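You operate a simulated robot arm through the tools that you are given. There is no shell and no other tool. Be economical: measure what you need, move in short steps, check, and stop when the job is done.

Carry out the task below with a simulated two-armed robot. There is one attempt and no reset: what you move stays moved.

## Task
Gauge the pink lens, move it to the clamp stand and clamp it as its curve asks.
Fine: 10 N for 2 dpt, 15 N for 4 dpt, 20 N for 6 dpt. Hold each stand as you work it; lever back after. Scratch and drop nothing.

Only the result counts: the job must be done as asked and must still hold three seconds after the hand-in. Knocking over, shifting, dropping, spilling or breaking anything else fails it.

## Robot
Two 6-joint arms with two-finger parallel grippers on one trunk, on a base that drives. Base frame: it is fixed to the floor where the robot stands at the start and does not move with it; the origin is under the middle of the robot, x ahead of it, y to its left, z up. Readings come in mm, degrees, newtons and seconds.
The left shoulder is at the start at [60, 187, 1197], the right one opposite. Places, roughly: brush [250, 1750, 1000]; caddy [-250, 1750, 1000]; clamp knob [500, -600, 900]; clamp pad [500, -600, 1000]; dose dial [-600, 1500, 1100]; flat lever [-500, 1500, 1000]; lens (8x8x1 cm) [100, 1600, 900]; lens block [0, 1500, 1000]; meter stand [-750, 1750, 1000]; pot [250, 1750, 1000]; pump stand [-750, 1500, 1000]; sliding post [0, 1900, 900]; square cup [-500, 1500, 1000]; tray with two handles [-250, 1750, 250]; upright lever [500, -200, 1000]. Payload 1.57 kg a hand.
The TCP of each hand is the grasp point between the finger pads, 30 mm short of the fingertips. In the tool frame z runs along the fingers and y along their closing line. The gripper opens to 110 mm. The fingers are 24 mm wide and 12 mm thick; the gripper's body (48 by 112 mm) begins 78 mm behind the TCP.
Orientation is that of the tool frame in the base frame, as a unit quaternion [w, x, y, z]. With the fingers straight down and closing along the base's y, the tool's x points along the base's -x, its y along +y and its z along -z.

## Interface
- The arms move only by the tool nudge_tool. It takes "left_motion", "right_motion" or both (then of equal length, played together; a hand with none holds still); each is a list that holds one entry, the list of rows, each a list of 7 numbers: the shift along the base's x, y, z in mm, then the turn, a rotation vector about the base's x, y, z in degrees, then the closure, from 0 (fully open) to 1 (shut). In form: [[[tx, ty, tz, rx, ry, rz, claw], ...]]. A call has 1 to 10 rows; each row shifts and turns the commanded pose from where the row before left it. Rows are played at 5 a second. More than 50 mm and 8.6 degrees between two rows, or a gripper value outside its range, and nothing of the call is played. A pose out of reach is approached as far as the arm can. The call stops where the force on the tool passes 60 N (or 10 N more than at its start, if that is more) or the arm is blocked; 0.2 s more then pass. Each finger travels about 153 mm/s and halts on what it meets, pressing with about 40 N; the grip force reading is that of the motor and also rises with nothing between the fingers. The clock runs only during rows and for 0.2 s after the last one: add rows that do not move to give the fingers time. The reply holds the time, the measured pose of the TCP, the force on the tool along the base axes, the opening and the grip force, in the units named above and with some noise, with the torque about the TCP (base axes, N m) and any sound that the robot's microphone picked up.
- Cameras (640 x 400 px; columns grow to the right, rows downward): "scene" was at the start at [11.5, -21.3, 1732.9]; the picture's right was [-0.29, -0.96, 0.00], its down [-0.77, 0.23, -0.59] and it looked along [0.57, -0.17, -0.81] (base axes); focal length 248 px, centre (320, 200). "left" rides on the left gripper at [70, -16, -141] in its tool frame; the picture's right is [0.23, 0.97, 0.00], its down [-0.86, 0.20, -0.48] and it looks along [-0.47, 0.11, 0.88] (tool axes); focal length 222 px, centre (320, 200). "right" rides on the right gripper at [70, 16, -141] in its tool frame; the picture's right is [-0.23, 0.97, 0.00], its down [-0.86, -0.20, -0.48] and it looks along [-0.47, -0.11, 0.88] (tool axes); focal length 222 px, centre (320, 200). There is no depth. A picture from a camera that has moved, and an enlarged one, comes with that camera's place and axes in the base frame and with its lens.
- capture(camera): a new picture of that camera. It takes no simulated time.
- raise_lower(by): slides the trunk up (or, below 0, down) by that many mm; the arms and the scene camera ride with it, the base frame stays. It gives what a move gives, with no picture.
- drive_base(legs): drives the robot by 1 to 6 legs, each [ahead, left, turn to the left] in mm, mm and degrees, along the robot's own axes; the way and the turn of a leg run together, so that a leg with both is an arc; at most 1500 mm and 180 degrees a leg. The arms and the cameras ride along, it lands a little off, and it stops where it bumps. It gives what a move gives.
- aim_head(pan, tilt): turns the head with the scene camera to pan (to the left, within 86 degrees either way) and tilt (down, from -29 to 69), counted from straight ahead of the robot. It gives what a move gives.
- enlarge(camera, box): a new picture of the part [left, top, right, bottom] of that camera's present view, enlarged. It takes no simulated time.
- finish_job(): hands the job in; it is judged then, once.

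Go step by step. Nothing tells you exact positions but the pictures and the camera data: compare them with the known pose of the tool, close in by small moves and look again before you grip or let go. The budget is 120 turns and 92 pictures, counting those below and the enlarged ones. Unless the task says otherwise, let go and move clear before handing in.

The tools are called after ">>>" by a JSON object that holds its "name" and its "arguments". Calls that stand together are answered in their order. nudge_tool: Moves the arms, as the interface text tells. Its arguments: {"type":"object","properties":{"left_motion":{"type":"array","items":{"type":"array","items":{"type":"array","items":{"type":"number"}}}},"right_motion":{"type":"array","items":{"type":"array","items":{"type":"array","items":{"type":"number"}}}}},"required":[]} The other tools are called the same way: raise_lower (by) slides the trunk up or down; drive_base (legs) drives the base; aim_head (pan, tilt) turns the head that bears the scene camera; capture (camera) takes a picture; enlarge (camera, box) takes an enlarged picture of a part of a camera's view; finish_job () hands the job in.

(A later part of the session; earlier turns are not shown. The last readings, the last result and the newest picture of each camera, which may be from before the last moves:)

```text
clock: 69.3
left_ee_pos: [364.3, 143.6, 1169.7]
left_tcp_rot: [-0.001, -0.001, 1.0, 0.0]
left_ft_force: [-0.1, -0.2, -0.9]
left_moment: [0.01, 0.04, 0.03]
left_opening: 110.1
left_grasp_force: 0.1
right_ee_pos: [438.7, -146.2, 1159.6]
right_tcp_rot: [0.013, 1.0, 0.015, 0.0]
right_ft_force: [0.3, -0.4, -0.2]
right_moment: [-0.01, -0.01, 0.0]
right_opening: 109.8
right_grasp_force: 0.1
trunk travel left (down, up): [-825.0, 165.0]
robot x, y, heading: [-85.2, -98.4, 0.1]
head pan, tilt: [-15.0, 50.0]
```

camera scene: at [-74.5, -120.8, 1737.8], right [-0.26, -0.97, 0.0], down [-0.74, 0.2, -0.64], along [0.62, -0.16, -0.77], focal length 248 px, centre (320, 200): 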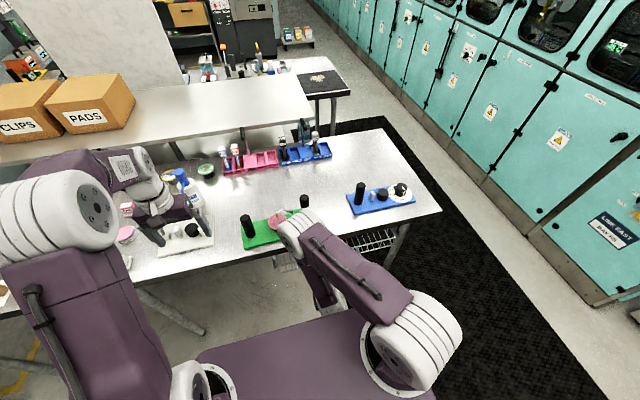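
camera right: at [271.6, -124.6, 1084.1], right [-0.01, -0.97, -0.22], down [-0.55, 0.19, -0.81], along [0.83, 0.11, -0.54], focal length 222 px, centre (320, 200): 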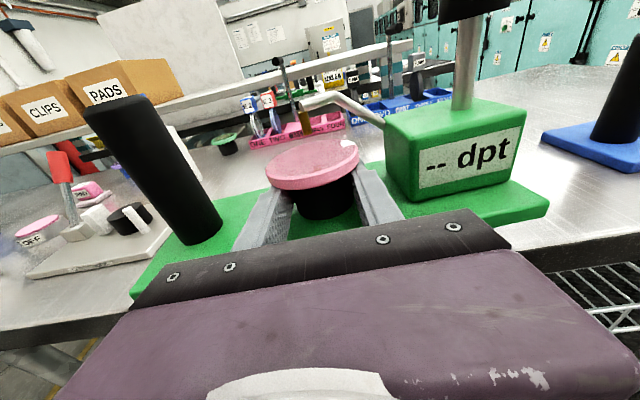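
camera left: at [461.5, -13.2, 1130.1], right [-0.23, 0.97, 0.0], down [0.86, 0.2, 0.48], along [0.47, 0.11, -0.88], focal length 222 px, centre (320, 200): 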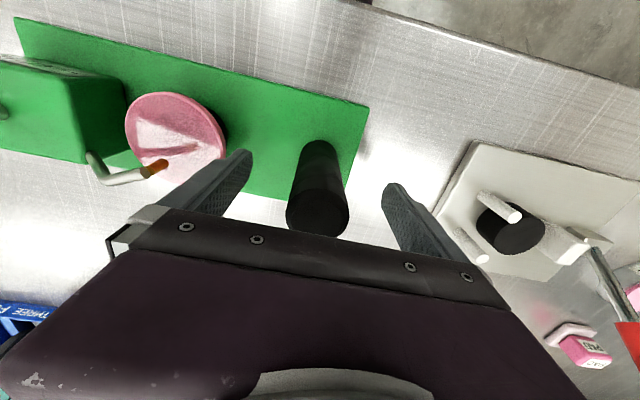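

Pointing down again. Small levelling, then driving forward 120 mm so both hands can reach the stand.

>>> {"name": "nudge_tool", "arguments": {"right_motion": [[[0, 0, 0, 1.5, 0, 0, 0], [0, 0, 0, 0, 0, -1.7, 0], [0, 0, 0, 0, 0, 0, 0]]]}}

>>> {"name": "drive_base", "arguments": {"legs": [[120, 0, 0]]}}

>>> {"name": "capture", "arguments": {"camera": "left"}}

>>> {"name": "capture", "arguments": {"camera": "scene"}}

```text
clock: 70.2
left_ee_pos: [362.5, 143.4, 1170.2]
left_tcp_rot: [0.0, -0.001, 1.0, 0.0]
left_ft_force: [0.4, 0.0, -0.8]
left_moment: [0.02, 0.02, -0.02]
left_opening: 110.0
left_grasp_force: 0.0
right_ee_pos: [436.9, -147.0, 1162.5]
right_tcp_rot: [0.001, 1.0, -0.001, 0.002]
right_ft_force: [0.4, 0.4, 0.6]
right_moment: [-0.01, 0.01, 0.04]
right_opening: 110.2
right_grasp_force: 0.1
trunk travel left (down, up): [-825.0, 165.0]
robot x, y, heading: [-92.3, -100.1, -0.2]
head pan, tilt: [-15.0, 50.0]
```

```text
clock: 71.4
left_ee_pos: [483.7, 144.0, 1170.9]
left_tcp_rot: [0.001, -0.001, 1.0, 0.0]
left_ft_force: [0.5, 0.1, 0.0]
left_moment: [-0.03, -0.04, -0.02]
left_opening: 109.9
left_grasp_force: 0.1
right_ee_pos: [557.3, -147.7, 1163.8]
right_tcp_rot: [0.0, 1.0, -0.001, 0.002]
right_ft_force: [-1.2, 0.1, 0.5]
right_moment: [-0.02, 0.02, -0.01]
right_opening: 109.9
right_grasp_force: 0.0
trunk travel left (down, up): [-825.0, 165.0]
robot x, y, heading: [31.9, -100.5, 0.2]
head pan, tilt: [-15.0, 50.0]
```

```text
34 pictures are left
camera left: at [411.2, 127.4, 1311.4], right [-0.23, 0.97, 0.0], down [0.85, 0.2, 0.48], along [0.47, 0.11, -0.88], focal length 222 px, centre (320, 200)
```

left: 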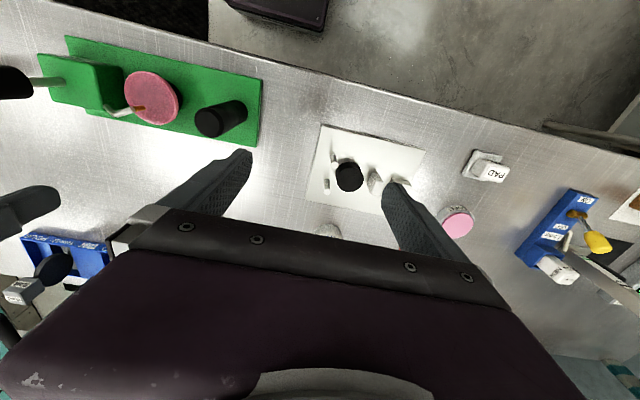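

```text
33 pictures are left
camera scene: at [42.8, -117.9, 1737.9], right [-0.26, -0.97, 0.0], down [-0.74, 0.2, -0.64], along [0.62, -0.17, -0.77], focal length 248 px, centre (320, 200)
```

scene: 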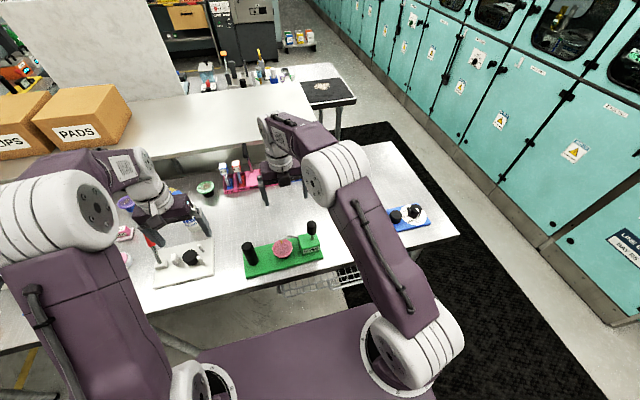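

>>> {"name": "enlarge", "arguments": {"camera": "scene", "box": [232, 210, 332, 285]}}

```text
5.33 times, centred on (282, 248) of scene
camera zoom: at [42.8, -117.9, 1737.9], right [-0.26, -0.97, 0.0], down [-0.74, 0.2, -0.64], along [0.62, -0.17, -0.77], focal length 1325 px, centre (523, -53)
```

zoom: 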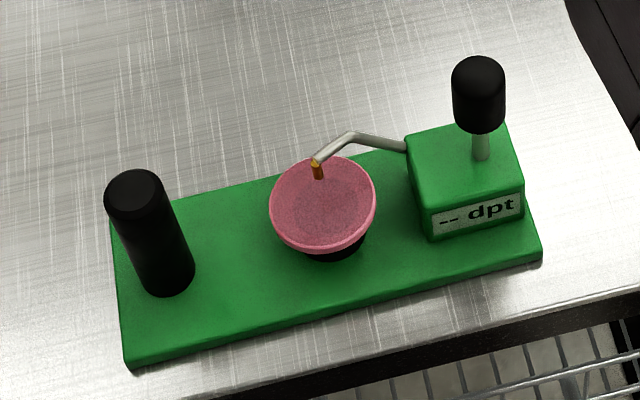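

Lens now about [492,−103]; top near z 962. Right hand moves above it, jaws at 90 mm along y.

>>> {"name": "nudge_tool", "arguments": {"right_motion": [[[-22, 15, -20, 0, 0, 0, 0.18], [-22, 15, -30, 0, 0, 0, 0.18], [-21, 15, -30, 0, 0, 0, 0.18], [0, 0, 0, 0, 0, 0, 0.18]]]}}

>>> {"name": "capture", "arguments": {"camera": "right"}}

>>> {"name": "enlarge", "arguments": {"camera": "scene", "box": [232, 190, 332, 285]}}

```text
clock: 72.4
left_ee_pos: [484.1, 144.3, 1171.5]
left_tcp_rot: [-0.001, 0.0, 1.0, 0.0]
left_ft_force: [-0.5, 0.2, 0.0]
left_moment: [0.0, 0.0, 0.03]
left_opening: 110.1
left_grasp_force: 0.1
right_ee_pos: [491.1, -102.1, 1081.3]
right_tcp_rot: [0.0, 1.0, -0.001, 0.003]
right_ft_force: [-0.5, 0.4, 0.4]
right_moment: [-0.01, -0.01, 0.0]
right_opening: 90.3
right_grasp_force: 0.1
trunk travel left (down, up): [-825.0, 165.0]
robot x, y, heading: [32.6, -99.6, 0.2]
head pan, tilt: [-15.0, 50.0]
```

```text
31 pictures are left
camera right: at [561.4, -119.4, 1222.7], right [-0.23, -0.97, 0.0], down [-0.86, 0.2, 0.47], along [-0.46, 0.11, -0.88], focal length 222 px, centre (320, 200)
```

right: 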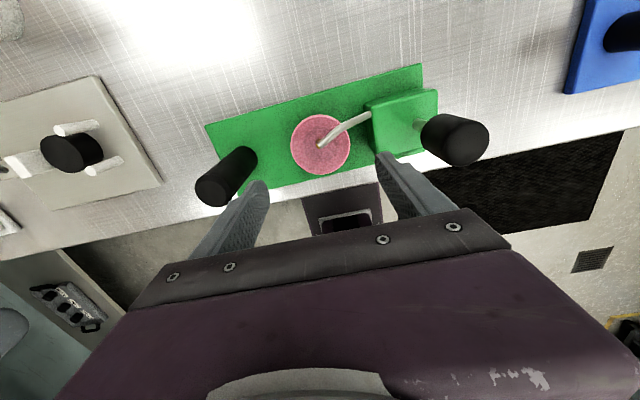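

```text
4.21 times, centred on (282, 238) of scene
camera zoom: at [45.1, -118.3, 1737.9], right [-0.26, -0.97, 0.0], down [-0.74, 0.2, -0.64], along [0.62, -0.17, -0.77], focal length 1046 px, centre (480, 42)
```

zoom: 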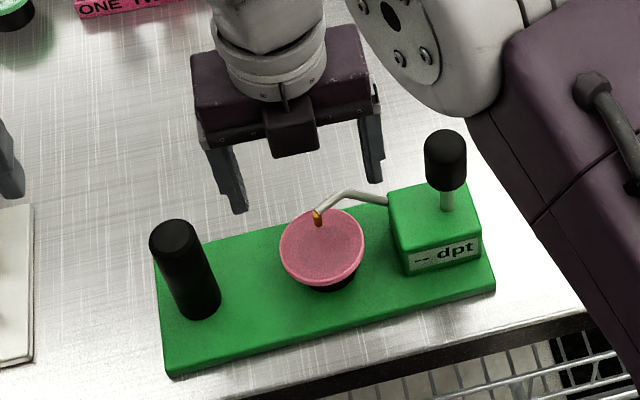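

The probe tip sits over the lens centre, with its arm on the −y far side. I'll yaw the hand −30° so that finger stays clear of the arm, centre at [495,−104], and descend partly.

>>> {"name": "nudge_tool", "arguments": {"right_motion": [[[3.5, -1.5, 0, 0, 0, -7.5, 0.18], [0, 0, 0, 0, 0, -7.5, 0.18], [0, 0, 0, 0, 0, -7.5, 0.18], [0, 0, 0, 0, 0, -7.5, 0.18], [0, 0, -25, 0, 0, 0, 0.18], [0, 0, -25, 0, 0, 0, 0.18], [0, 0, 0, 0, 0, 0, 0.18]]]}}

>>> {"name": "capture", "arguments": {"camera": "right"}}

```text
clock: 74.0
left_ee_pos: [484.2, 144.4, 1169.3]
left_tcp_rot: [-0.001, 0.0, 1.0, 0.0]
left_ft_force: [-0.6, 0.4, 0.1]
left_moment: [0.02, 0.0, 0.02]
left_opening: 109.9
left_grasp_force: 0.0
right_ee_pos: [495.8, -102.9, 1031.5]
right_tcp_rot: [0.001, 0.966, -0.26, 0.002]
right_ft_force: [-0.1, -0.1, 0.5]
right_moment: [0.03, -0.01, 0.03]
right_opening: 90.1
right_grasp_force: 0.1
trunk travel left (down, up): [-825.0, 165.0]
robot x, y, heading: [28.3, -97.2, 0.0]
head pan, tilt: [-15.0, 50.0]
```

```text
29 pictures are left
camera right: at [549.0, -153.1, 1172.7], right [-0.69, -0.73, 0.0], down [-0.64, 0.6, 0.47], along [-0.35, 0.33, -0.88], focal length 222 px, centre (320, 200)
```

right: 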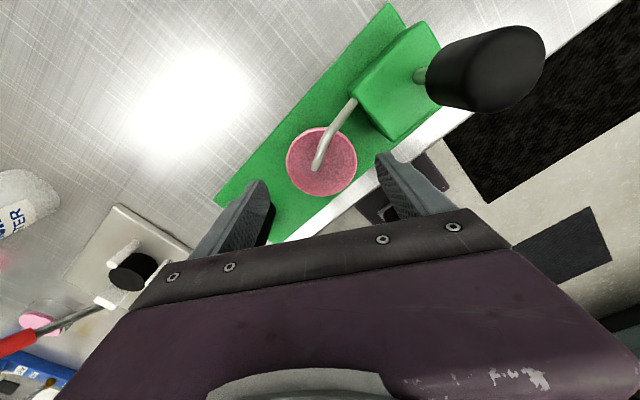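

Well centred. Descending to the rim height with a 1.5 mm trim.

>>> {"name": "nudge_tool", "arguments": {"right_motion": [[[0.5, -1.5, -15, 0, 0, 0, 0.18], [0, 0, -18, 0, 0, 0, 0.18], [0, 0, -18, 0, 0, 0, 0.18], [0, 0, -12, 0, 0, 0, 0.18], [0, 0, -6, 0, 0, 0, 0.18], [0, 0, 0, 0, 0, 0, 0.18]]]}}

>>> {"name": "enlarge", "arguments": {"camera": "right", "box": [220, 60, 440, 240]}}

>>> {"name": "enlarge", "arguments": {"camera": "scene", "box": [232, 200, 332, 285]}}

```text
clock: 75.4
left_ee_pos: [484.4, 143.9, 1171.0]
left_tcp_rot: [-0.001, 0.0, 1.0, 0.0]
left_ft_force: [-0.1, 0.2, -0.5]
left_moment: [0.0, 0.0, -0.02]
left_opening: 109.9
left_grasp_force: 0.1
right_ee_pos: [497.6, -104.3, 962.2]
right_tcp_rot: [0.0, 0.966, -0.26, 0.002]
right_ft_force: [0.2, -0.6, -0.6]
right_moment: [-0.01, 0.01, 0.0]
right_opening: 90.3
right_grasp_force: 0.0
trunk travel left (down, up): [-825.0, 165.0]
robot x, y, heading: [31.7, -102.6, 0.3]
head pan, tilt: [-15.0, 50.0]
```

```text
2.22 times, centred on (330, 150) of right
camera zoom: at [550.4, -153.8, 1103.5], right [-0.68, -0.73, 0.0], down [-0.64, 0.6, 0.47], along [-0.35, 0.33, -0.88], focal length 494 px, centre (298, 311)
```

zoom: 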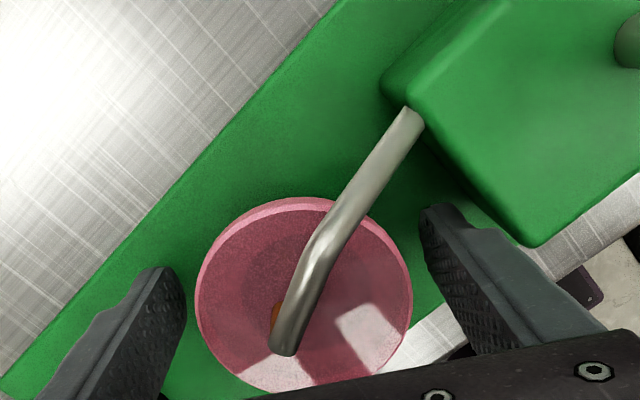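

```text
4.71 times, centred on (282, 242) of scene
camera zoom: at [45.6, -118.0, 1737.9], right [-0.26, -0.97, 0.0], down [-0.74, 0.2, -0.64], along [0.62, -0.17, -0.77], focal length 1169 px, centre (499, 0)
```

zoom: 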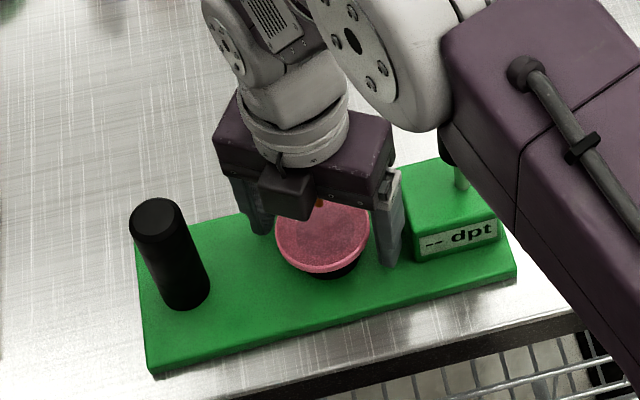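

Fingers straddle the rim evenly and clear the arm. Closing on the rim.

>>> {"name": "nudge_tool", "arguments": {"right_motion": [[[0, 0, 0, 0, 0, 0, 0.25], [0, 0, 0, 0, 0, 0, 0.3], [0, 0, 0, 0, 0, 0, 0.34], [0, 0, 0, 0, 0, 0, 0.38], [0, 0, 0, 0, 0, 0, 0.5], [0, 0, 0, 0, 0, 0, 0.5], [0, 0, 0, 0, 0, 0, 0.5]]]}}

```text
clock: 77.0
left_ee_pos: [484.2, 143.3, 1170.5]
left_tcp_rot: [0.0, 0.0, 1.0, 0.0]
left_ft_force: [-0.1, -0.2, 0.2]
left_moment: [-0.02, -0.02, 0.0]
left_opening: 110.0
left_grasp_force: 0.0
right_ee_pos: [497.4, -104.0, 963.5]
right_tcp_rot: [0.0, 0.966, -0.259, 0.003]
right_ft_force: [0.7, 1.2, 3.5]
right_moment: [0.02, 0.03, 0.01]
right_opening: 67.7
right_grasp_force: 39.8
trunk travel left (down, up): [-825.0, 165.0]
robot x, y, heading: [31.2, -96.5, 0.1]
head pan, tilt: [-15.0, 50.0]
```

Rim held at 68 mm. Lifting 4 mm to check that only the lens comes up.

>>> {"name": "nudge_tool", "arguments": {"right_motion": [[[0, 0, 2, 0, 0, 0, 0.6], [0, 0, 2, 0, 0, 0, 0.6], [0, 0, 0, 0, 0, 0, 0.6]]]}}

>>> {"name": "enlarge", "arguments": {"camera": "scene", "box": [232, 200, 332, 285]}}

```text
clock: 77.8
left_ee_pos: [483.6, 143.8, 1170.7]
left_tcp_rot: [-0.001, -0.001, 1.0, 0.0]
left_ft_force: [-0.1, -0.4, 0.0]
left_moment: [-0.02, -0.01, -0.03]
left_opening: 110.0
left_grasp_force: 0.0
right_ee_pos: [498.1, -103.1, 967.0]
right_tcp_rot: [0.001, 0.966, -0.26, 0.002]
right_ft_force: [0.0, -0.1, -0.1]
right_moment: [0.01, 0.0, 0.0]
right_opening: 67.6
right_grasp_force: 39.8
trunk travel left (down, up): [-825.0, 165.0]
robot x, y, heading: [27.8, -96.0, 0.3]
head pan, tilt: [-15.0, 50.0]
```

```text
4.71 times, centred on (282, 242) of scene
camera zoom: at [45.8, -118.0, 1737.9], right [-0.26, -0.97, 0.0], down [-0.74, 0.2, -0.64], along [0.62, -0.17, -0.77], focal length 1169 px, centre (499, 0)
```

zoom: 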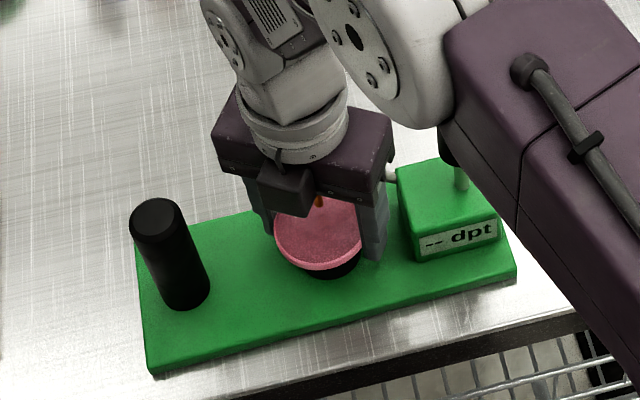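

Only the lens lifts (no extra load). Withdrawing it straight towards the robot, out from under the probe, then up.

>>> {"name": "nudge_tool", "arguments": {"right_motion": [[[-12, 0, 0, 0, 0, 0, 0.6], [-15, 0, 0, 0, 0, 0, 0.6], [-15, 0, 0, 0, 0, 0, 0.6], [-18, 0, 0, 0, 0, 0, 0.6], [-10, 0, 10, 0, 0, 0, 0.6], [0, 0, 25, 0, 0, 0, 0.6], [0, 0, 35, 0, 0, 0, 0.6], [0, 0, 35, 0, 0, 0, 0.6], [0, 0, 35, 0, 0, 0, 0.6]]]}}

>>> {"name": "capture", "arguments": {"camera": "scene"}}

```text
clock: 79.8
left_ee_pos: [484.8, 144.3, 1171.2]
left_tcp_rot: [0.0, 0.0, 1.0, 0.0]
left_ft_force: [-0.1, -0.6, -1.1]
left_moment: [-0.02, -0.01, 0.0]
left_opening: 110.3
left_grasp_force: 0.2
right_ee_pos: [426.0, -105.1, 1108.1]
right_tcp_rot: [0.001, 0.966, -0.26, 0.001]
right_ft_force: [-0.6, 0.3, -0.2]
right_moment: [-0.01, 0.01, 0.01]
right_opening: 67.6
right_grasp_force: 40.0
trunk travel left (down, up): [-825.0, 165.0]
robot x, y, heading: [30.5, -96.9, 0.2]
head pan, tilt: [-15.0, 50.0]
```

```text
25 pictures are left
camera scene: at [44.9, -118.2, 1737.8], right [-0.26, -0.97, 0.0], down [-0.74, 0.2, -0.64], along [0.62, -0.17, -0.77], focal length 248 px, centre (320, 200)
```

scene: 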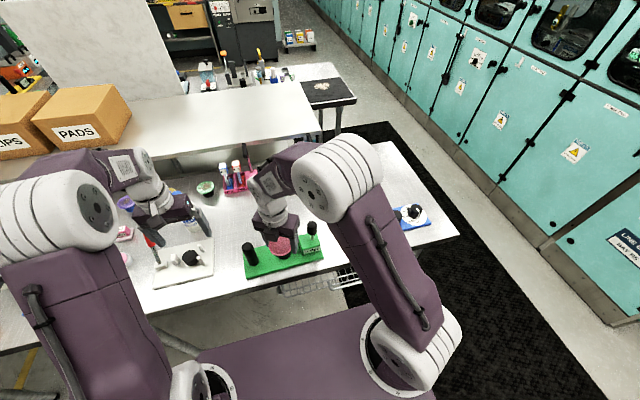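

The lens is out and clear. Moving the right hand aside with it, while the left hand goes over the grip post (about [494,4]).

>>> {"name": "nudge_tool", "arguments": {"right_motion": [[[0, -40, 10, 0, 0, 0, 0.6], [0, -40, 10, 0, 0, 0, 0.6], [0, -40, 0, 0, 0, 0, 0.6], [0, -20, 0, 0, 0, 0, 0.6], [0, 0, 0, 0, 0, 0, 0.6]]], "left_motion": [[[2, -35, -20, 0, 0, 0, 0], [2, -35, -20, 0, 0, 0, 0], [3, -35, -20, 0, 0, 0, 0], [3, -35, -20, 0, 0, 0, 0], [0, 0, 0, 0, 0, 0, 0]]]}}

>>> {"name": "capture", "arguments": {"camera": "left"}}

```text
clock: 81.0
left_ee_pos: [493.1, 5.1, 1090.3]
left_tcp_rot: [0.001, 0.0, 1.0, 0.0]
left_ft_force: [0.8, 0.3, -0.5]
left_moment: [-0.04, 0.02, 0.02]
left_opening: 110.1
left_grasp_force: 0.1
right_ee_pos: [427.2, -244.9, 1126.6]
right_tcp_rot: [0.002, 0.966, -0.259, 0.001]
right_ft_force: [-0.5, 0.9, -0.3]
right_moment: [-0.02, 0.0, 0.02]
right_opening: 67.5
right_grasp_force: 39.9
trunk travel left (down, up): [-825.0, 165.0]
robot x, y, heading: [29.1, -98.1, -0.1]
head pan, tilt: [-15.0, 50.0]
```

```text
24 pictures are left
camera left: at [422.3, -11.7, 1230.1], right [-0.23, 0.97, 0.0], down [0.85, 0.2, 0.48], along [0.47, 0.11, -0.88], focal length 222 px, centre (320, 200)
```

left: 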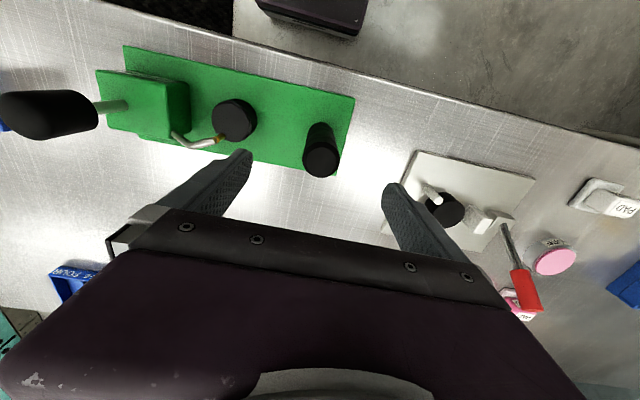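

The black seat stays on the gauge, confirming it. The post lies right below; lowering and gripping.

>>> {"name": "nudge_tool", "arguments": {"left_motion": [[[0, 2, -25, 0, 0, 0, 0], [0, 0, -25, 0, 0, 0, 0], [0, 0, -25, 0, 0, 0, 0], [0, 0, -26, 0, 0, 0, 0], [0, 0, 0, 0, 0, 0, 0.5], [0, 0, 0, 0, 0, 0, 0.8], [0, 0, 0, 0, 0, 0, 1], [0, 0, 0, 0, 0, 0, 1]]]}}

>>> {"name": "enlarge", "arguments": {"camera": "scene", "box": [232, 210, 332, 285]}}

```text
clock: 82.8
left_ee_pos: [493.4, 5.9, 989.8]
left_tcp_rot: [0.0, 0.001, 1.0, 0.0]
left_ft_force: [-0.1, -0.9, -0.1]
left_moment: [0.36, -0.04, -0.03]
left_opening: 35.6
left_grasp_force: 39.9
right_ee_pos: [427.5, -243.9, 1127.2]
right_tcp_rot: [0.0, 0.966, -0.26, 0.002]
right_ft_force: [-1.3, -0.1, 0.1]
right_moment: [0.0, 0.0, 0.04]
right_opening: 68.0
right_grasp_force: 39.9
trunk travel left (down, up): [-825.0, 165.0]
robot x, y, heading: [30.8, -97.3, -0.1]
head pan, tilt: [-15.0, 50.0]
```

```text
5.33 times, centred on (282, 248) of scene
camera zoom: at [46.1, -118.1, 1737.8], right [-0.26, -0.97, 0.0], down [-0.74, 0.2, -0.64], along [0.62, -0.17, -0.77], focal length 1325 px, centre (523, -53)
```

zoom: 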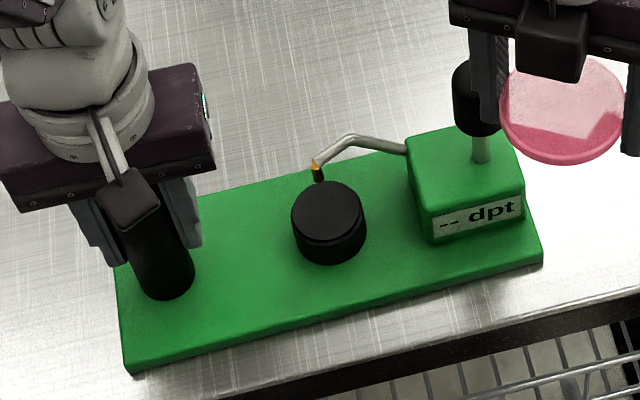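

Gripped. The plate's near edge is at about x 441 and was at about 481 before, so I slide it 39.5 mm in, 3 mm right, with 1° back-turn.

>>> {"name": "nudge_tool", "arguments": {"left_motion": [[[4.5, -0.5, 0, 0, 0, -0.3, 1], [5, -0.5, 0, 0, 0, -0.3, 1], [5, -0.5, 0, 0, 0, -0.4, 1], [5, -0.5, 0, 0, 0, 0, 1], [5, -0.5, 0, 0, 0, 0, 1], [5, -0.5, 0, 0, 0, 0, 1], [5, 0, 0, 0, 0, 0, 1], [5, 0, 0, 0, 0, 0, 1], [0, 0, 0, 0, 0, 0, 1]]]}}

>>> {"name": "enlarge", "arguments": {"camera": "scene", "box": [232, 195, 332, 270]}}

```text
clock: 84.8
left_ee_pos: [534.1, 2.7, 989.9]
left_tcp_rot: [0.001, 0.009, 1.0, 0.0]
left_ft_force: [-0.8, 0.3, 0.0]
left_moment: [0.33, -0.05, 0.02]
left_opening: 35.6
left_grasp_force: 40.1
right_ee_pos: [428.1, -245.4, 1127.8]
right_tcp_rot: [0.001, 0.966, -0.259, 0.001]
right_ft_force: [0.2, -0.5, -0.6]
right_moment: [0.02, 0.0, 0.01]
right_opening: 68.2
right_grasp_force: 39.9
trunk travel left (down, up): [-825.0, 165.0]
robot x, y, heading: [30.7, -102.2, 0.1]
head pan, tilt: [-15.0, 50.0]
```

```text
5.33 times, centred on (282, 232) of scene
camera zoom: at [46.3, -118.1, 1737.9], right [-0.26, -0.97, 0.0], down [-0.74, 0.2, -0.64], along [0.62, -0.17, -0.77], focal length 1325 px, centre (523, 27)
```

zoom: 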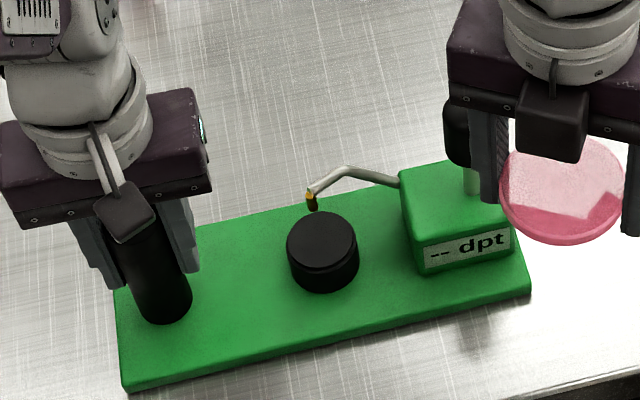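

The gauge stand is back within a couple of mm. Releasing it, lifting the left hand well clear of the lever, and driving right to the clamp stand.

>>> {"name": "nudge_tool", "arguments": {"left_motion": [[[0, 0, 0, 0, 0, 0, 0.6], [0, 0, 0, 0, 0, 0, 0.2], [0, 0, 0, 0, 0, 0, 0], [0, 0, 30, 0, 0, 0.5, 0], [0, 0, 45, 0, 0, 0.5, 0], [0, 0, 45, 0, 0, 0, 0], [0, 0, 45, 0, 0, 0, 0]]]}}

>>> {"name": "drive_base", "arguments": {"legs": [[0, -390, 0]]}}

>>> {"name": "nudge_tool", "arguments": {"right_motion": [[[0, 0, 0, 0, 0, -7.5, 0.6], [0, 0, 0, 0, 0, -7.5, 0.6], [0, 0, 0, 0, 0, -7.5, 0.6], [0, 0, 0, 0, 0, -7.5, 0.6], [0, 0, 0, 0, 0, -7.5, 0.6], [0, 0, 0, 0, 0, -7.5, 0.6], [0, 0, 0, 0, 0, -7.5, 0.6], [0, 0, 0, 0, 0, -7.5, 0.6], [0, 0, 0, 0, 0, 0, 0.6]]]}}

>>> {"name": "capture", "arguments": {"camera": "scene"}}

```text
clock: 86.4
left_ee_pos: [534.0, 2.4, 1154.0]
left_tcp_rot: [0.001, 0.0, 1.0, -0.001]
left_ft_force: [-0.1, 0.1, -0.7]
left_moment: [0.03, 0.03, -0.03]
left_opening: 110.1
left_grasp_force: 0.1
right_ee_pos: [428.3, -244.9, 1127.4]
right_tcp_rot: [0.0, 0.966, -0.259, 0.001]
right_ft_force: [-1.1, 0.5, -1.0]
right_moment: [-0.01, -0.02, 0.07]
right_opening: 68.0
right_grasp_force: 39.8
trunk travel left (down, up): [-825.0, 165.0]
robot x, y, heading: [32.9, -99.1, -0.0]
head pan, tilt: [-15.0, 50.0]
```

```text
clock: 88.8
left_ee_pos: [532.6, -388.4, 1153.7]
left_tcp_rot: [-0.001, 0.005, 1.0, 0.0]
left_ft_force: [-0.2, -0.3, 0.3]
left_moment: [-0.02, 0.04, 0.03]
left_opening: 109.8
left_grasp_force: 0.1
right_ee_pos: [424.4, -633.4, 1127.0]
right_tcp_rot: [0.002, 0.964, -0.265, 0.001]
right_ft_force: [-1.0, 0.3, -1.0]
right_moment: [-0.03, 0.0, -0.01]
right_opening: 68.3
right_grasp_force: 39.9
trunk travel left (down, up): [-825.0, 165.0]
robot x, y, heading: [30.9, -485.2, -0.4]
head pan, tilt: [-15.0, 50.0]
```

```text
clock: 90.8
left_ee_pos: [533.9, -390.0, 1152.1]
left_tcp_rot: [0.0, 0.005, 1.0, 0.0]
left_ft_force: [-0.3, 0.3, -0.1]
left_moment: [0.01, 0.03, 0.0]
left_opening: 109.8
left_grasp_force: 0.1
right_ee_pos: [425.5, -635.4, 1127.8]
right_tcp_rot: [0.0, -0.702, 0.712, -0.001]
right_ft_force: [0.9, 0.7, 0.0]
right_moment: [0.0, -0.03, 0.02]
right_opening: 68.0
right_grasp_force: 39.9
trunk travel left (down, up): [-825.0, 165.0]
robot x, y, heading: [30.8, -486.2, -0.6]
head pan, tilt: [-15.0, 50.0]
```

```text
21 pictures are left
camera scene: at [43.8, -505.7, 1737.9], right [-0.27, -0.96, 0.0], down [-0.74, 0.21, -0.64], along [0.62, -0.17, -0.77], focal length 248 px, centre (320, 200)
```

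scene: 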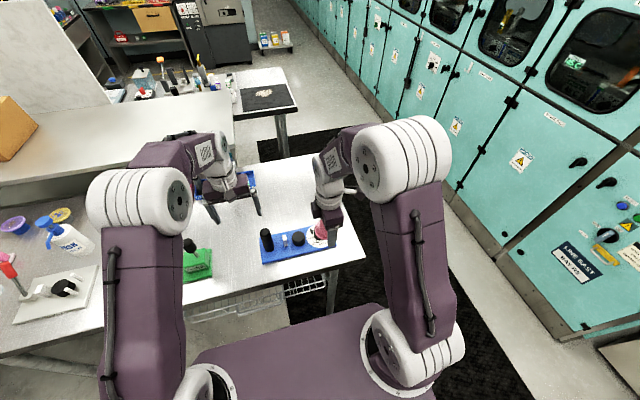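

Now at the clamp stand. Looking closely at it from the scene and left cameras.

>>> {"name": "enlarge", "arguments": {"camera": "scene", "box": [250, 210, 346, 270]}}

>>> {"name": "capture", "arguments": {"camera": "left"}}

```text
6.67 times, centred on (298, 240) of scene
camera zoom: at [43.8, -505.7, 1737.9], right [-0.27, -0.96, 0.0], down [-0.74, 0.21, -0.64], along [0.62, -0.17, -0.77], focal length 1656 px, centre (467, -67)
```

zoom: 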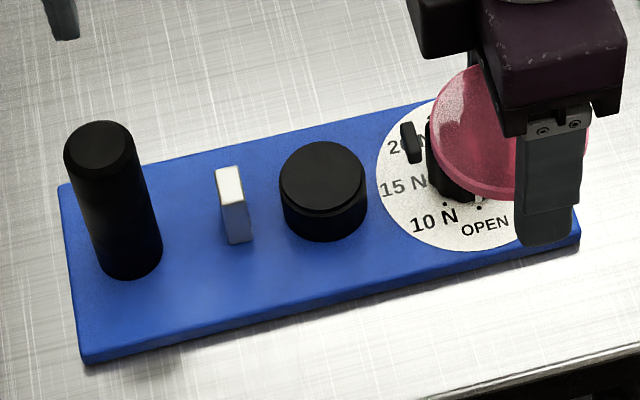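

```text
19 pictures are left
camera left: at [462.6, -406.2, 1293.8], right [-0.22, 0.98, 0.0], down [0.86, 0.19, 0.48], along [0.47, 0.1, -0.88], focal length 222 px, centre (320, 200)
```

left: 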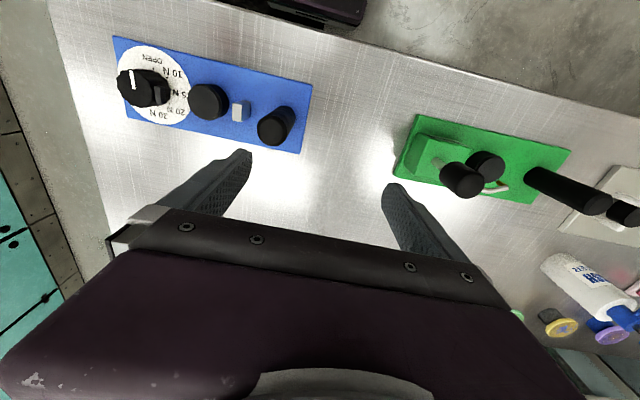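

The layout is clear: the lens goes on the black pad (centre about [531,−558], top z 954) between the white post and the small black jaw. The knob is at OPEN. Carrying the lens above the pad and descending most of the way.

>>> {"name": "nudge_tool", "arguments": {"right_motion": [[[35, 26, 0, 0, 0, 0.8, 0.6], [35, 26, 0, 0, 0, 0, 0.6], [35.5, 25.5, 0, 0, 0, 0, 0.6], [0, 0, -30, 0, 0, 0, 0.6], [0, 0, -35, 0, 0, 0, 0.6], [0, 0, -35, 0, 0, 0, 0.6], [0, 0, -32, 0, 0, 0, 0.6], [0, 0, -13, 0, 0, 0, 0.6], [0, 0, 0, 0, 0, 0, 0.6]]]}}

>>> {"name": "enlarge", "arguments": {"camera": "scene", "box": [250, 200, 346, 270]}}

>>> {"name": "enlarge", "arguments": {"camera": "left", "box": [90, 20, 330, 170]}}

```text
clock: 92.8
left_ee_pos: [533.4, -389.9, 1152.5]
left_tcp_rot: [0.0, 0.005, 1.0, 0.0]
left_ft_force: [-0.6, 0.2, -0.4]
left_moment: [-0.02, 0.0, 0.0]
left_opening: 110.3
left_grasp_force: 0.1
right_ee_pos: [529.5, -558.9, 982.0]
right_tcp_rot: [0.001, 0.708, -0.706, 0.002]
right_ft_force: [-0.3, 0.1, -0.1]
right_moment: [-0.02, -0.06, -0.01]
right_opening: 68.3
right_grasp_force: 39.9
trunk travel left (down, up): [-825.0, 165.0]
robot x, y, heading: [26.0, -488.9, -0.7]
head pan, tilt: [-15.0, 50.0]
```

```text
5.71 times, centred on (298, 235) of scene
camera zoom: at [43.8, -505.4, 1737.9], right [-0.27, -0.96, 0.0], down [-0.74, 0.21, -0.64], along [0.62, -0.17, -0.77], focal length 1420 px, centre (446, 0)
```

zoom: 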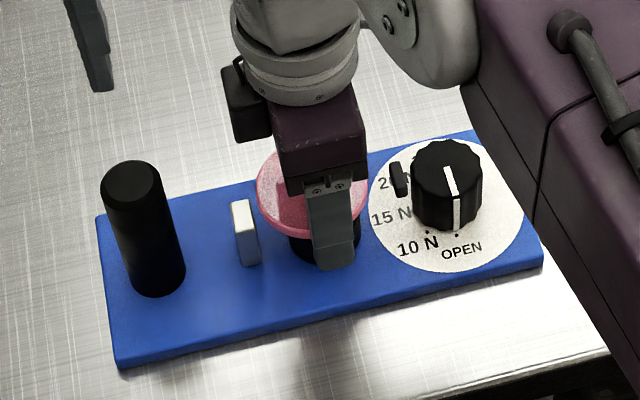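

```text
2.67 times, centred on (210, 95) of left
camera zoom: at [462.6, -406.0, 1293.7], right [-0.22, 0.98, 0.0], down [0.86, 0.19, 0.48], along [0.47, 0.1, -0.88], focal length 592 px, centre (613, 480)
```

zoom: 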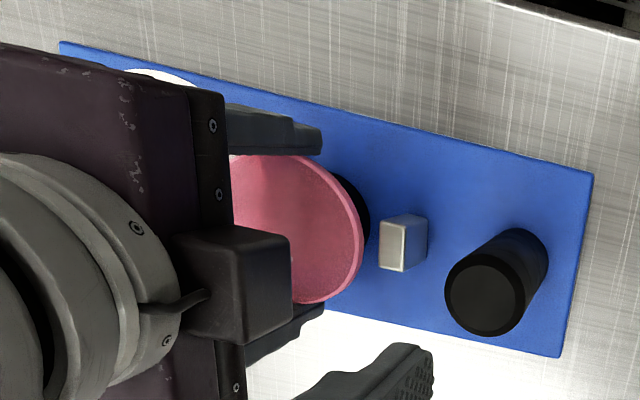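

The lens hangs above the pad, perhaps 3 mm to the left. Trimming −2.5 mm in y and lowering gently to contact.

>>> {"name": "nudge_tool", "arguments": {"right_motion": [[[1, -2.5, -6, 0, 0, 0, 0.6], [0, 0, -6, 0, 0, 0, 0.6], [0, 0, -4, 0, 0, 0, 0.6], [0, 0, 0, 0, 0, 0, 0.6]]]}}

>>> {"name": "nudge_tool", "arguments": {"right_motion": [[[0, 0, -2, 0, 0, 0, 0.6], [0, 0, 0, 0, 0, 0, 0.6]]]}}

```text
clock: 93.8
left_ee_pos: [534.3, -390.0, 1154.5]
left_tcp_rot: [0.0, 0.004, 1.0, -0.001]
left_ft_force: [0.4, -0.7, -0.1]
left_moment: [0.03, 0.01, -0.01]
left_opening: 109.8
left_grasp_force: 0.1
right_ee_pos: [531.6, -562.0, 966.0]
right_tcp_rot: [0.002, 0.708, -0.706, 0.001]
right_ft_force: [-0.9, 0.4, -0.5]
right_moment: [-0.01, 0.03, 0.01]
right_opening: 68.1
right_grasp_force: 40.4
trunk travel left (down, up): [-825.0, 165.0]
robot x, y, heading: [29.5, -486.6, -0.7]
head pan, tilt: [-15.0, 50.0]
```

```text
clock: 94.4
left_ee_pos: [533.8, -388.7, 1153.8]
left_tcp_rot: [-0.001, 0.005, 1.0, -0.001]
left_ft_force: [0.4, -0.7, -0.2]
left_moment: [-0.01, -0.01, 0.02]
left_opening: 109.9
left_grasp_force: 0.0
right_ee_pos: [531.5, -561.1, 966.0]
right_tcp_rot: [0.001, 0.708, -0.707, 0.001]
right_ft_force: [0.6, -1.0, -0.5]
right_moment: [0.0, -0.02, 0.01]
right_opening: 68.4
right_grasp_force: 39.9
trunk travel left (down, up): [-825.0, 165.0]
robot x, y, heading: [27.1, -485.9, -0.7]
head pan, tilt: [-15.0, 50.0]
```

>>> {"name": "nudge_tool", "arguments": {"right_motion": [[[0, 0, -1.5, 0, 0, 0, 0.6], [0, 0, 0, 0, 0, 0, 0.6]]]}}

>>> {"name": "nudge_tool", "arguments": {"right_motion": [[[0, 0, -1, 0, 0, 0, 0.6], [0, 0, 0, 0, 0, 0, 0.6]]]}}

```text
clock: 95.0
left_ee_pos: [533.5, -389.1, 1154.0]
left_tcp_rot: [0.0, 0.006, 1.0, 0.0]
left_ft_force: [0.6, -0.1, 0.9]
left_moment: [-0.01, 0.03, -0.05]
left_opening: 109.9
left_grasp_force: 0.0
right_ee_pos: [531.6, -560.7, 963.2]
right_tcp_rot: [0.001, 0.708, -0.707, 0.001]
right_ft_force: [0.6, -0.3, 1.3]
right_moment: [0.05, -0.04, 0.0]
right_opening: 68.1
right_grasp_force: 40.1
trunk travel left (down, up): [-825.0, 165.0]
robot x, y, heading: [29.6, -487.4, -0.6]
head pan, tilt: [-15.0, 50.0]
```

```text
clock: 95.6
left_ee_pos: [532.2, -389.6, 1153.6]
left_tcp_rot: [0.001, 0.005, 1.0, -0.001]
left_ft_force: [0.4, 0.4, 0.4]
left_moment: [-0.01, -0.01, 0.01]
left_opening: 109.8
left_grasp_force: 0.0
right_ee_pos: [530.3, -561.3, 963.4]
right_tcp_rot: [-0.001, 0.708, -0.707, 0.002]
right_ft_force: [0.5, -0.5, 11.2]
right_moment: [0.09, 0.17, 0.01]
right_opening: 67.5
right_grasp_force: 39.7
trunk travel left (down, up): [-825.0, 165.0]
robot x, y, heading: [24.0, -484.1, -1.0]
head pan, tilt: [-15.0, 50.0]
```

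Contact felt. Easing the pressure and checking the position before letting go.

>>> {"name": "nudge_tool", "arguments": {"right_motion": [[[0, 0, 0.8, 0, 0, 0, 0.6], [0, 0, 0, 0, 0, 0, 0.6]]]}}

>>> {"name": "enlarge", "arguments": {"camera": "scene", "box": [270, 210, 340, 260]}}

>>> {"name": "enlarge", "arguments": {"camera": "left", "box": [90, 20, 330, 170]}}

```text
clock: 96.2
left_ee_pos: [534.2, -389.2, 1153.7]
left_tcp_rot: [0.001, 0.005, 1.0, 0.0]
left_ft_force: [-0.1, -0.5, 0.7]
left_moment: [-0.01, 0.02, 0.01]
left_opening: 110.1
left_grasp_force: 0.0
right_ee_pos: [531.5, -562.3, 962.4]
right_tcp_rot: [0.001, 0.708, -0.706, 0.001]
right_ft_force: [2.1, -2.1, 9.7]
right_moment: [0.04, -0.01, -0.03]
right_opening: 67.5
right_grasp_force: 40.1
trunk travel left (down, up): [-825.0, 165.0]
robot x, y, heading: [28.9, -485.3, -0.7]
head pan, tilt: [-15.0, 50.0]
```

```text
8.00 times, centred on (305, 235) of scene
camera zoom: at [42.9, -505.5, 1737.9], right [-0.27, -0.96, 0.0], down [-0.74, 0.21, -0.64], along [0.62, -0.17, -0.77], focal length 1987 px, centre (440, -80)
```

zoom: 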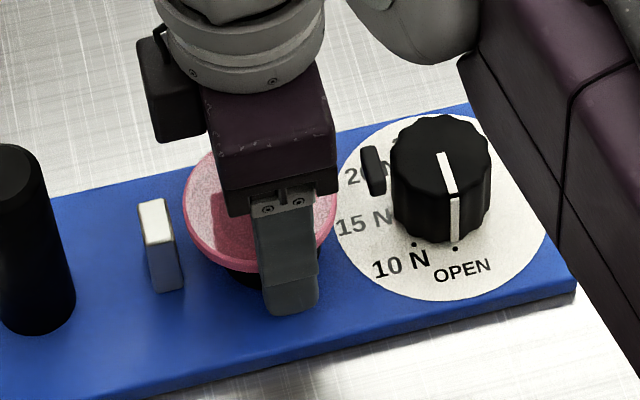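

```text
2.67 times, centred on (210, 95) of left
camera zoom: at [462.0, -406.0, 1294.0], right [-0.22, 0.98, 0.0], down [0.86, 0.19, 0.48], along [0.47, 0.1, -0.88], focal length 592 px, centre (613, 480)
```

zoom: 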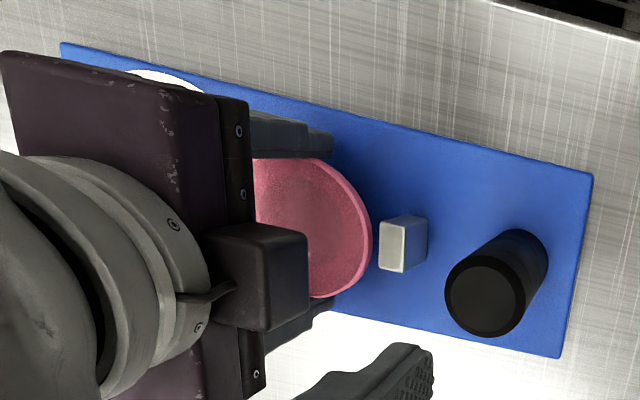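

The lens is centred on the pad. Easing once more and releasing.

>>> {"name": "nudge_tool", "arguments": {"right_motion": [[[0, 0, 1.5, 0, 0, 0, 0.6], [0, 0, 0, 0, 0, 0, 0.6]]]}}

>>> {"name": "nudge_tool", "arguments": {"right_motion": [[[0, 0, 0, 0, 0, 0, 0.36], [0, 0, 0, 0, 0, 0, 0.2], [0, 0, 0, 0, 0, 0, 0.1], [0, 0, 0, 0, 0, 0, 0.1], [0, 0, 15, 0, 0, 0, 0.1], [0, 0, 30, 0, 0, 0, 0.1], [0, 0, 40, 0, 0, 0, 0.1], [0, 0, 40, 0, 0, 0, 0.1]]]}}

>>> {"name": "capture", "arguments": {"camera": "left"}}

```text
clock: 96.8
left_ee_pos: [534.4, -389.9, 1153.5]
left_tcp_rot: [0.0, 0.005, 1.0, 0.0]
left_ft_force: [0.1, 0.1, -0.1]
left_moment: [-0.01, 0.04, -0.03]
left_opening: 110.1
left_grasp_force: 0.1
right_ee_pos: [530.5, -560.4, 964.8]
right_tcp_rot: [0.002, 0.708, -0.706, 0.0]
right_ft_force: [-0.1, -0.2, -0.5]
right_moment: [0.01, 0.0, -0.03]
right_opening: 67.8
right_grasp_force: 39.9
trunk travel left (down, up): [-825.0, 165.0]
robot x, y, heading: [30.0, -484.6, -0.6]
head pan, tilt: [-15.0, 50.0]
```

```text
clock: 98.6
left_ee_pos: [534.0, -389.3, 1153.8]
left_tcp_rot: [0.001, 0.005, 1.0, 0.0]
left_ft_force: [-0.6, -0.4, -0.4]
left_moment: [0.01, -0.04, -0.01]
left_opening: 109.9
left_grasp_force: 0.2
right_ee_pos: [530.3, -561.5, 1091.6]
right_tcp_rot: [0.001, 0.707, -0.707, 0.002]
right_ft_force: [0.0, 0.3, 0.5]
right_moment: [0.01, 0.02, -0.01]
right_opening: 98.9
right_grasp_force: 0.2
trunk travel left (down, up): [-825.0, 165.0]
robot x, y, heading: [25.0, -488.4, -0.7]
head pan, tilt: [-15.0, 50.0]
```

```text
14 pictures are left
camera left: at [461.8, -406.1, 1294.0], right [-0.22, 0.98, 0.0], down [0.86, 0.19, 0.48], along [0.47, 0.1, -0.88], focal length 222 px, centre (320, 200)
```

left: 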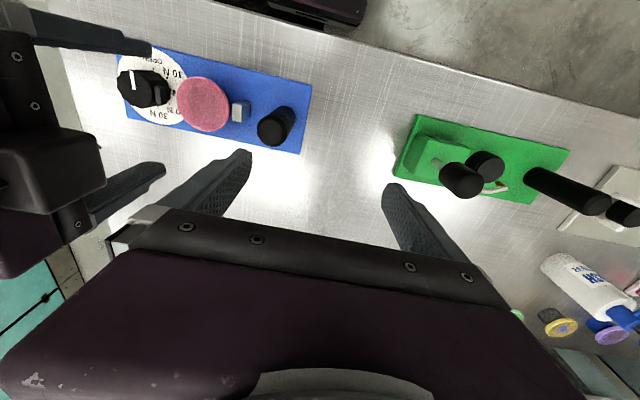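

The lens rests on the pad between post and jaw. Now the left hand goes onto the clamp stand's grip post while the right moves above the knob (about [531,−637]), pre-turned +22° for the 45° clockwise turn to 10 N.

>>> {"name": "nudge_tool", "arguments": {"left_motion": [[[0, -20, -15, 0, 0, 0, 0], [0, -20, -15, 0, 0, 0, 0], [0, -20, -15, 0, 0, 0, 0], [0, 0, -25, 0, 0, 0, 0], [0, 0, -15, 0, 0, 0, 0], [0, 0, 0, 0, 0, 0, 0]]], "right_motion": [[[0, -25, 0, 0, 0, 7.5, 0.36], [0, -25, 0, 0, 0, 7.5, 0.36], [0.5, -25.5, 0, 0, 0, 7.5, 0.36], [0, 0, 0, 0, 0, 0, 0.36], [0, 0, 0, 0, 0, 0, 0.36], [0, 0, 0, 0, 0, 0, 0.36]]]}}

>>> {"name": "capture", "arguments": {"camera": "left"}}

>>> {"name": "capture", "arguments": {"camera": "right"}}

```text
clock: 100.0
left_ee_pos: [535.3, -450.8, 1069.9]
left_tcp_rot: [0.0, 0.006, 1.0, 0.001]
left_ft_force: [-0.1, 0.4, 0.2]
left_moment: [-0.01, -0.01, 0.0]
left_opening: 110.0
left_grasp_force: 0.0
right_ee_pos: [530.7, -636.9, 1089.5]
right_tcp_rot: [0.0, 0.832, -0.554, 0.001]
right_ft_force: [0.0, 0.6, 0.3]
right_moment: [0.0, 0.0, 0.0]
right_opening: 70.2
right_grasp_force: 0.0
trunk travel left (down, up): [-825.0, 165.0]
robot x, y, heading: [24.7, -482.8, -0.5]
head pan, tilt: [-15.0, 50.0]
```

```text
13 pictures are left
camera left: at [463.3, -467.4, 1209.5], right [-0.22, 0.98, 0.0], down [0.86, 0.19, 0.48], along [0.47, 0.1, -0.88], focal length 222 px, centre (320, 200)
```

left: 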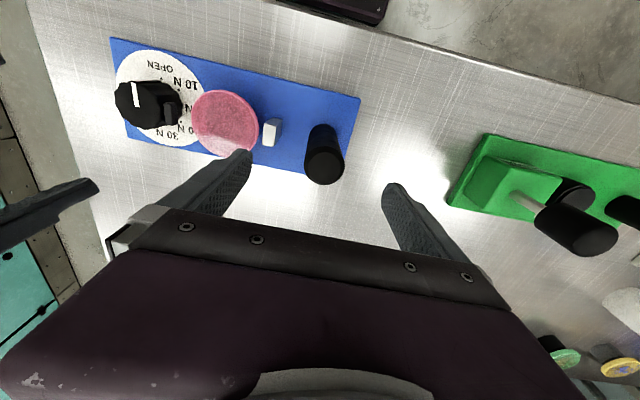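

```text
12 pictures are left
camera right: at [544.2, -707.7, 1230.7], right [-0.99, -0.16, 0.0], down [-0.15, 0.87, 0.48], along [-0.08, 0.47, -0.88], focal length 222 px, centre (320, 200)
```

right: 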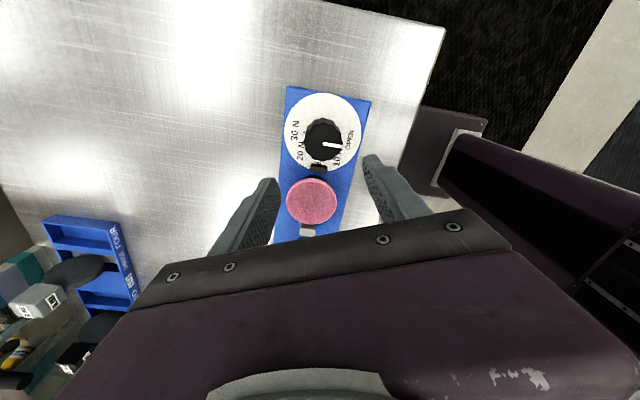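

The knob centre is nearer [530,−644]. First the left hand lowers and grips the post.

>>> {"name": "nudge_tool", "arguments": {"left_motion": [[[-2, 0, -25, 0, 0, 0, 0], [0, 0, -25, 0, 0, 0, 0], [0, 0, -20, 0, 0, 0, 0], [0, 0, -11, 0, 0, 0, 0], [0, 0, 0, 0, 0, 0, 0.5], [0, 0, 0, 0, 0, 0, 0.65], [0, 0, 0, 0, 0, 0, 0.8], [0, 0, 0, 0, 0, 0, 1], [0, 0, 0, 0, 0, 0, 1]]], "right_motion": [[[0, -4, 0, 0, 0, 0, 0.36], [0, -3.5, -20, 0, 0, 0, 0.36], [0, 0, -20, 0, 0, 0, 0.36], [0, 0, -20, 0, 0, 0, 0.36], [0, 0, 0, 0, 0, 0, 0.36], [0, 0, 0, 0, 0, 0, 0.36], [0, 0, 0, 0, 0, 0, 0.36], [0, 0, 0, 0, 0, 0, 0.36], [0, 0, 0, 0, 0, 0, 0.36]]]}}

>>> {"name": "enlarge", "arguments": {"camera": "right", "box": [240, 60, 420, 240]}}

```text
clock: 101.2
left_ee_pos: [535.5, -457.6, 997.0]
left_tcp_rot: [0.012, 0.005, 1.0, -0.006]
left_ft_force: [-11.9, -10.1, 40.3]
left_moment: [-1.71, 0.81, -0.44]
left_opening: 73.7
left_grasp_force: 10.5
right_ee_pos: [527.9, -646.0, 1031.9]
right_tcp_rot: [0.0, 0.832, -0.554, 0.003]
right_ft_force: [0.7, -0.5, 0.2]
right_moment: [-0.01, 0.04, -0.01]
right_opening: 70.6
right_grasp_force: 0.1
trunk travel left (down, up): [-825.0, 165.0]
robot x, y, heading: [25.2, -484.5, -0.4]
head pan, tilt: [-15.0, 50.0]
stopped in row 5 (left hand): the force on the tool passed its limit (the readings are from after the stop); the commanded pose is now the measured one
```

```text
2.22 times, centred on (330, 150) of right
camera zoom: at [539.7, -717.8, 1172.0], right [-0.99, -0.16, 0.0], down [-0.15, 0.87, 0.48], along [-0.07, 0.47, -0.88], focal length 494 px, centre (298, 311)
```

zoom: 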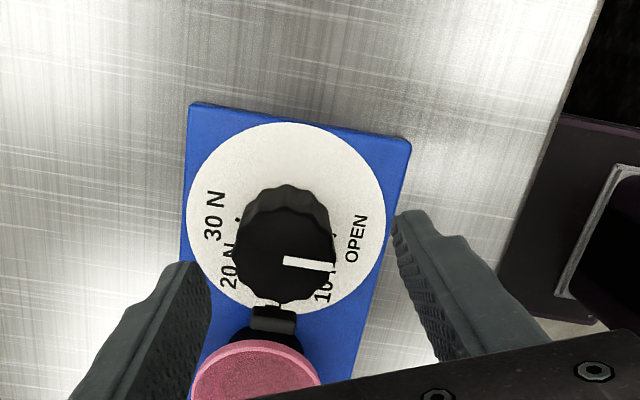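

My open left finger touched the white post next to the grip post. Lifting, narrowing the jaws to 60 mm, and looking.

>>> {"name": "nudge_tool", "arguments": {"left_motion": [[[0, 0, 15, 0, 0, 0, 0.3], [0, 0, 25, 0, 0, 0, 0.3], [0, 6, 10, 0, 0, 0, 0.45], [0, 0, 0, -1.4, 0, 0, 0.45], [0, 0, 0, 0, 0, 0, 0.45]]]}}

>>> {"name": "capture", "arguments": {"camera": "left"}}

```text
clock: 102.4
left_ee_pos: [535.7, -447.8, 1042.7]
left_tcp_rot: [0.008, 0.004, 1.0, -0.016]
left_ft_force: [0.2, 0.5, -0.1]
left_moment: [-0.03, -0.03, 0.02]
left_opening: 60.6
left_grasp_force: 0.1
right_ee_pos: [531.0, -646.4, 1029.6]
right_tcp_rot: [0.001, 0.832, -0.554, 0.001]
right_ft_force: [-0.2, 1.0, -0.3]
right_moment: [-0.01, 0.02, -0.04]
right_opening: 70.3
right_grasp_force: 0.1
trunk travel left (down, up): [-825.0, 165.0]
robot x, y, heading: [28.5, -484.3, -0.7]
head pan, tilt: [-15.0, 50.0]
```

```text
10 pictures are left
camera left: at [462.1, -459.3, 1182.0], right [-0.22, 0.97, -0.04], down [0.85, 0.21, 0.49], along [0.48, 0.08, -0.87], focal length 222 px, centre (320, 200)
```

left: 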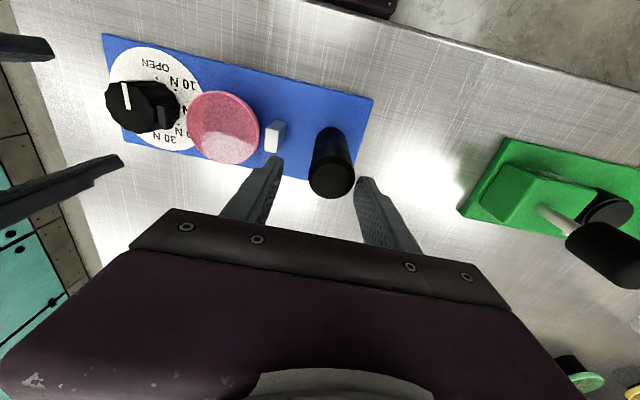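

>>> {"name": "nudge_tool", "arguments": {"left_motion": [[[0, 4, 0, 1.8, 0, 0, 0.4], [0, 0, 0, 0, 0.9, 0, 0.4], [0, 0, 0, 0, 0, 0, 0.4]]]}}

>>> {"name": "capture", "arguments": {"camera": "left"}}

>>> {"name": "enlarge", "arguments": {"camera": "scene", "box": [250, 200, 346, 270]}}

```text
clock: 103.2
left_ee_pos: [536.3, -443.5, 1041.9]
left_tcp_rot: [0.001, 0.004, 1.0, -0.001]
left_ft_force: [1.1, 0.1, 0.7]
left_moment: [0.01, -0.02, -0.01]
left_opening: 66.2
left_grasp_force: 0.0
right_ee_pos: [531.9, -645.7, 1028.6]
right_tcp_rot: [0.001, 0.832, -0.554, 0.001]
right_ft_force: [0.4, 0.1, 0.4]
right_moment: [-0.01, -0.01, 0.0]
right_opening: 70.1
right_grasp_force: 0.0
trunk travel left (down, up): [-825.0, 165.0]
robot x, y, heading: [33.3, -485.5, -0.6]
head pan, tilt: [-15.0, 50.0]
```

```text
9 pictures are left
camera left: at [465.8, -459.6, 1182.2], right [-0.22, 0.98, 0.0], down [0.86, 0.19, 0.48], along [0.47, 0.1, -0.88], focal length 222 px, centre (320, 200)
```

left: 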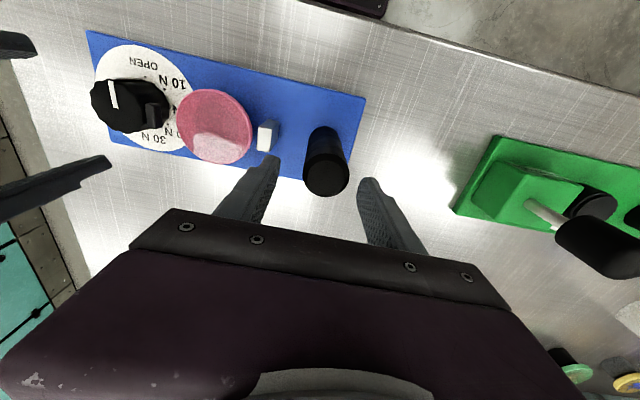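

```text
5.71 times, centred on (298, 235) of scene
camera zoom: at [43.4, -505.5, 1737.9], right [-0.27, -0.96, 0.0], down [-0.74, 0.21, -0.64], along [0.62, -0.17, -0.77], focal length 1420 px, centre (446, 0)
```

zoom: 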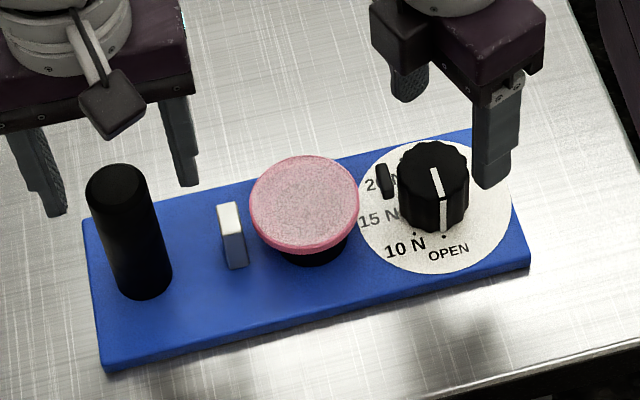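

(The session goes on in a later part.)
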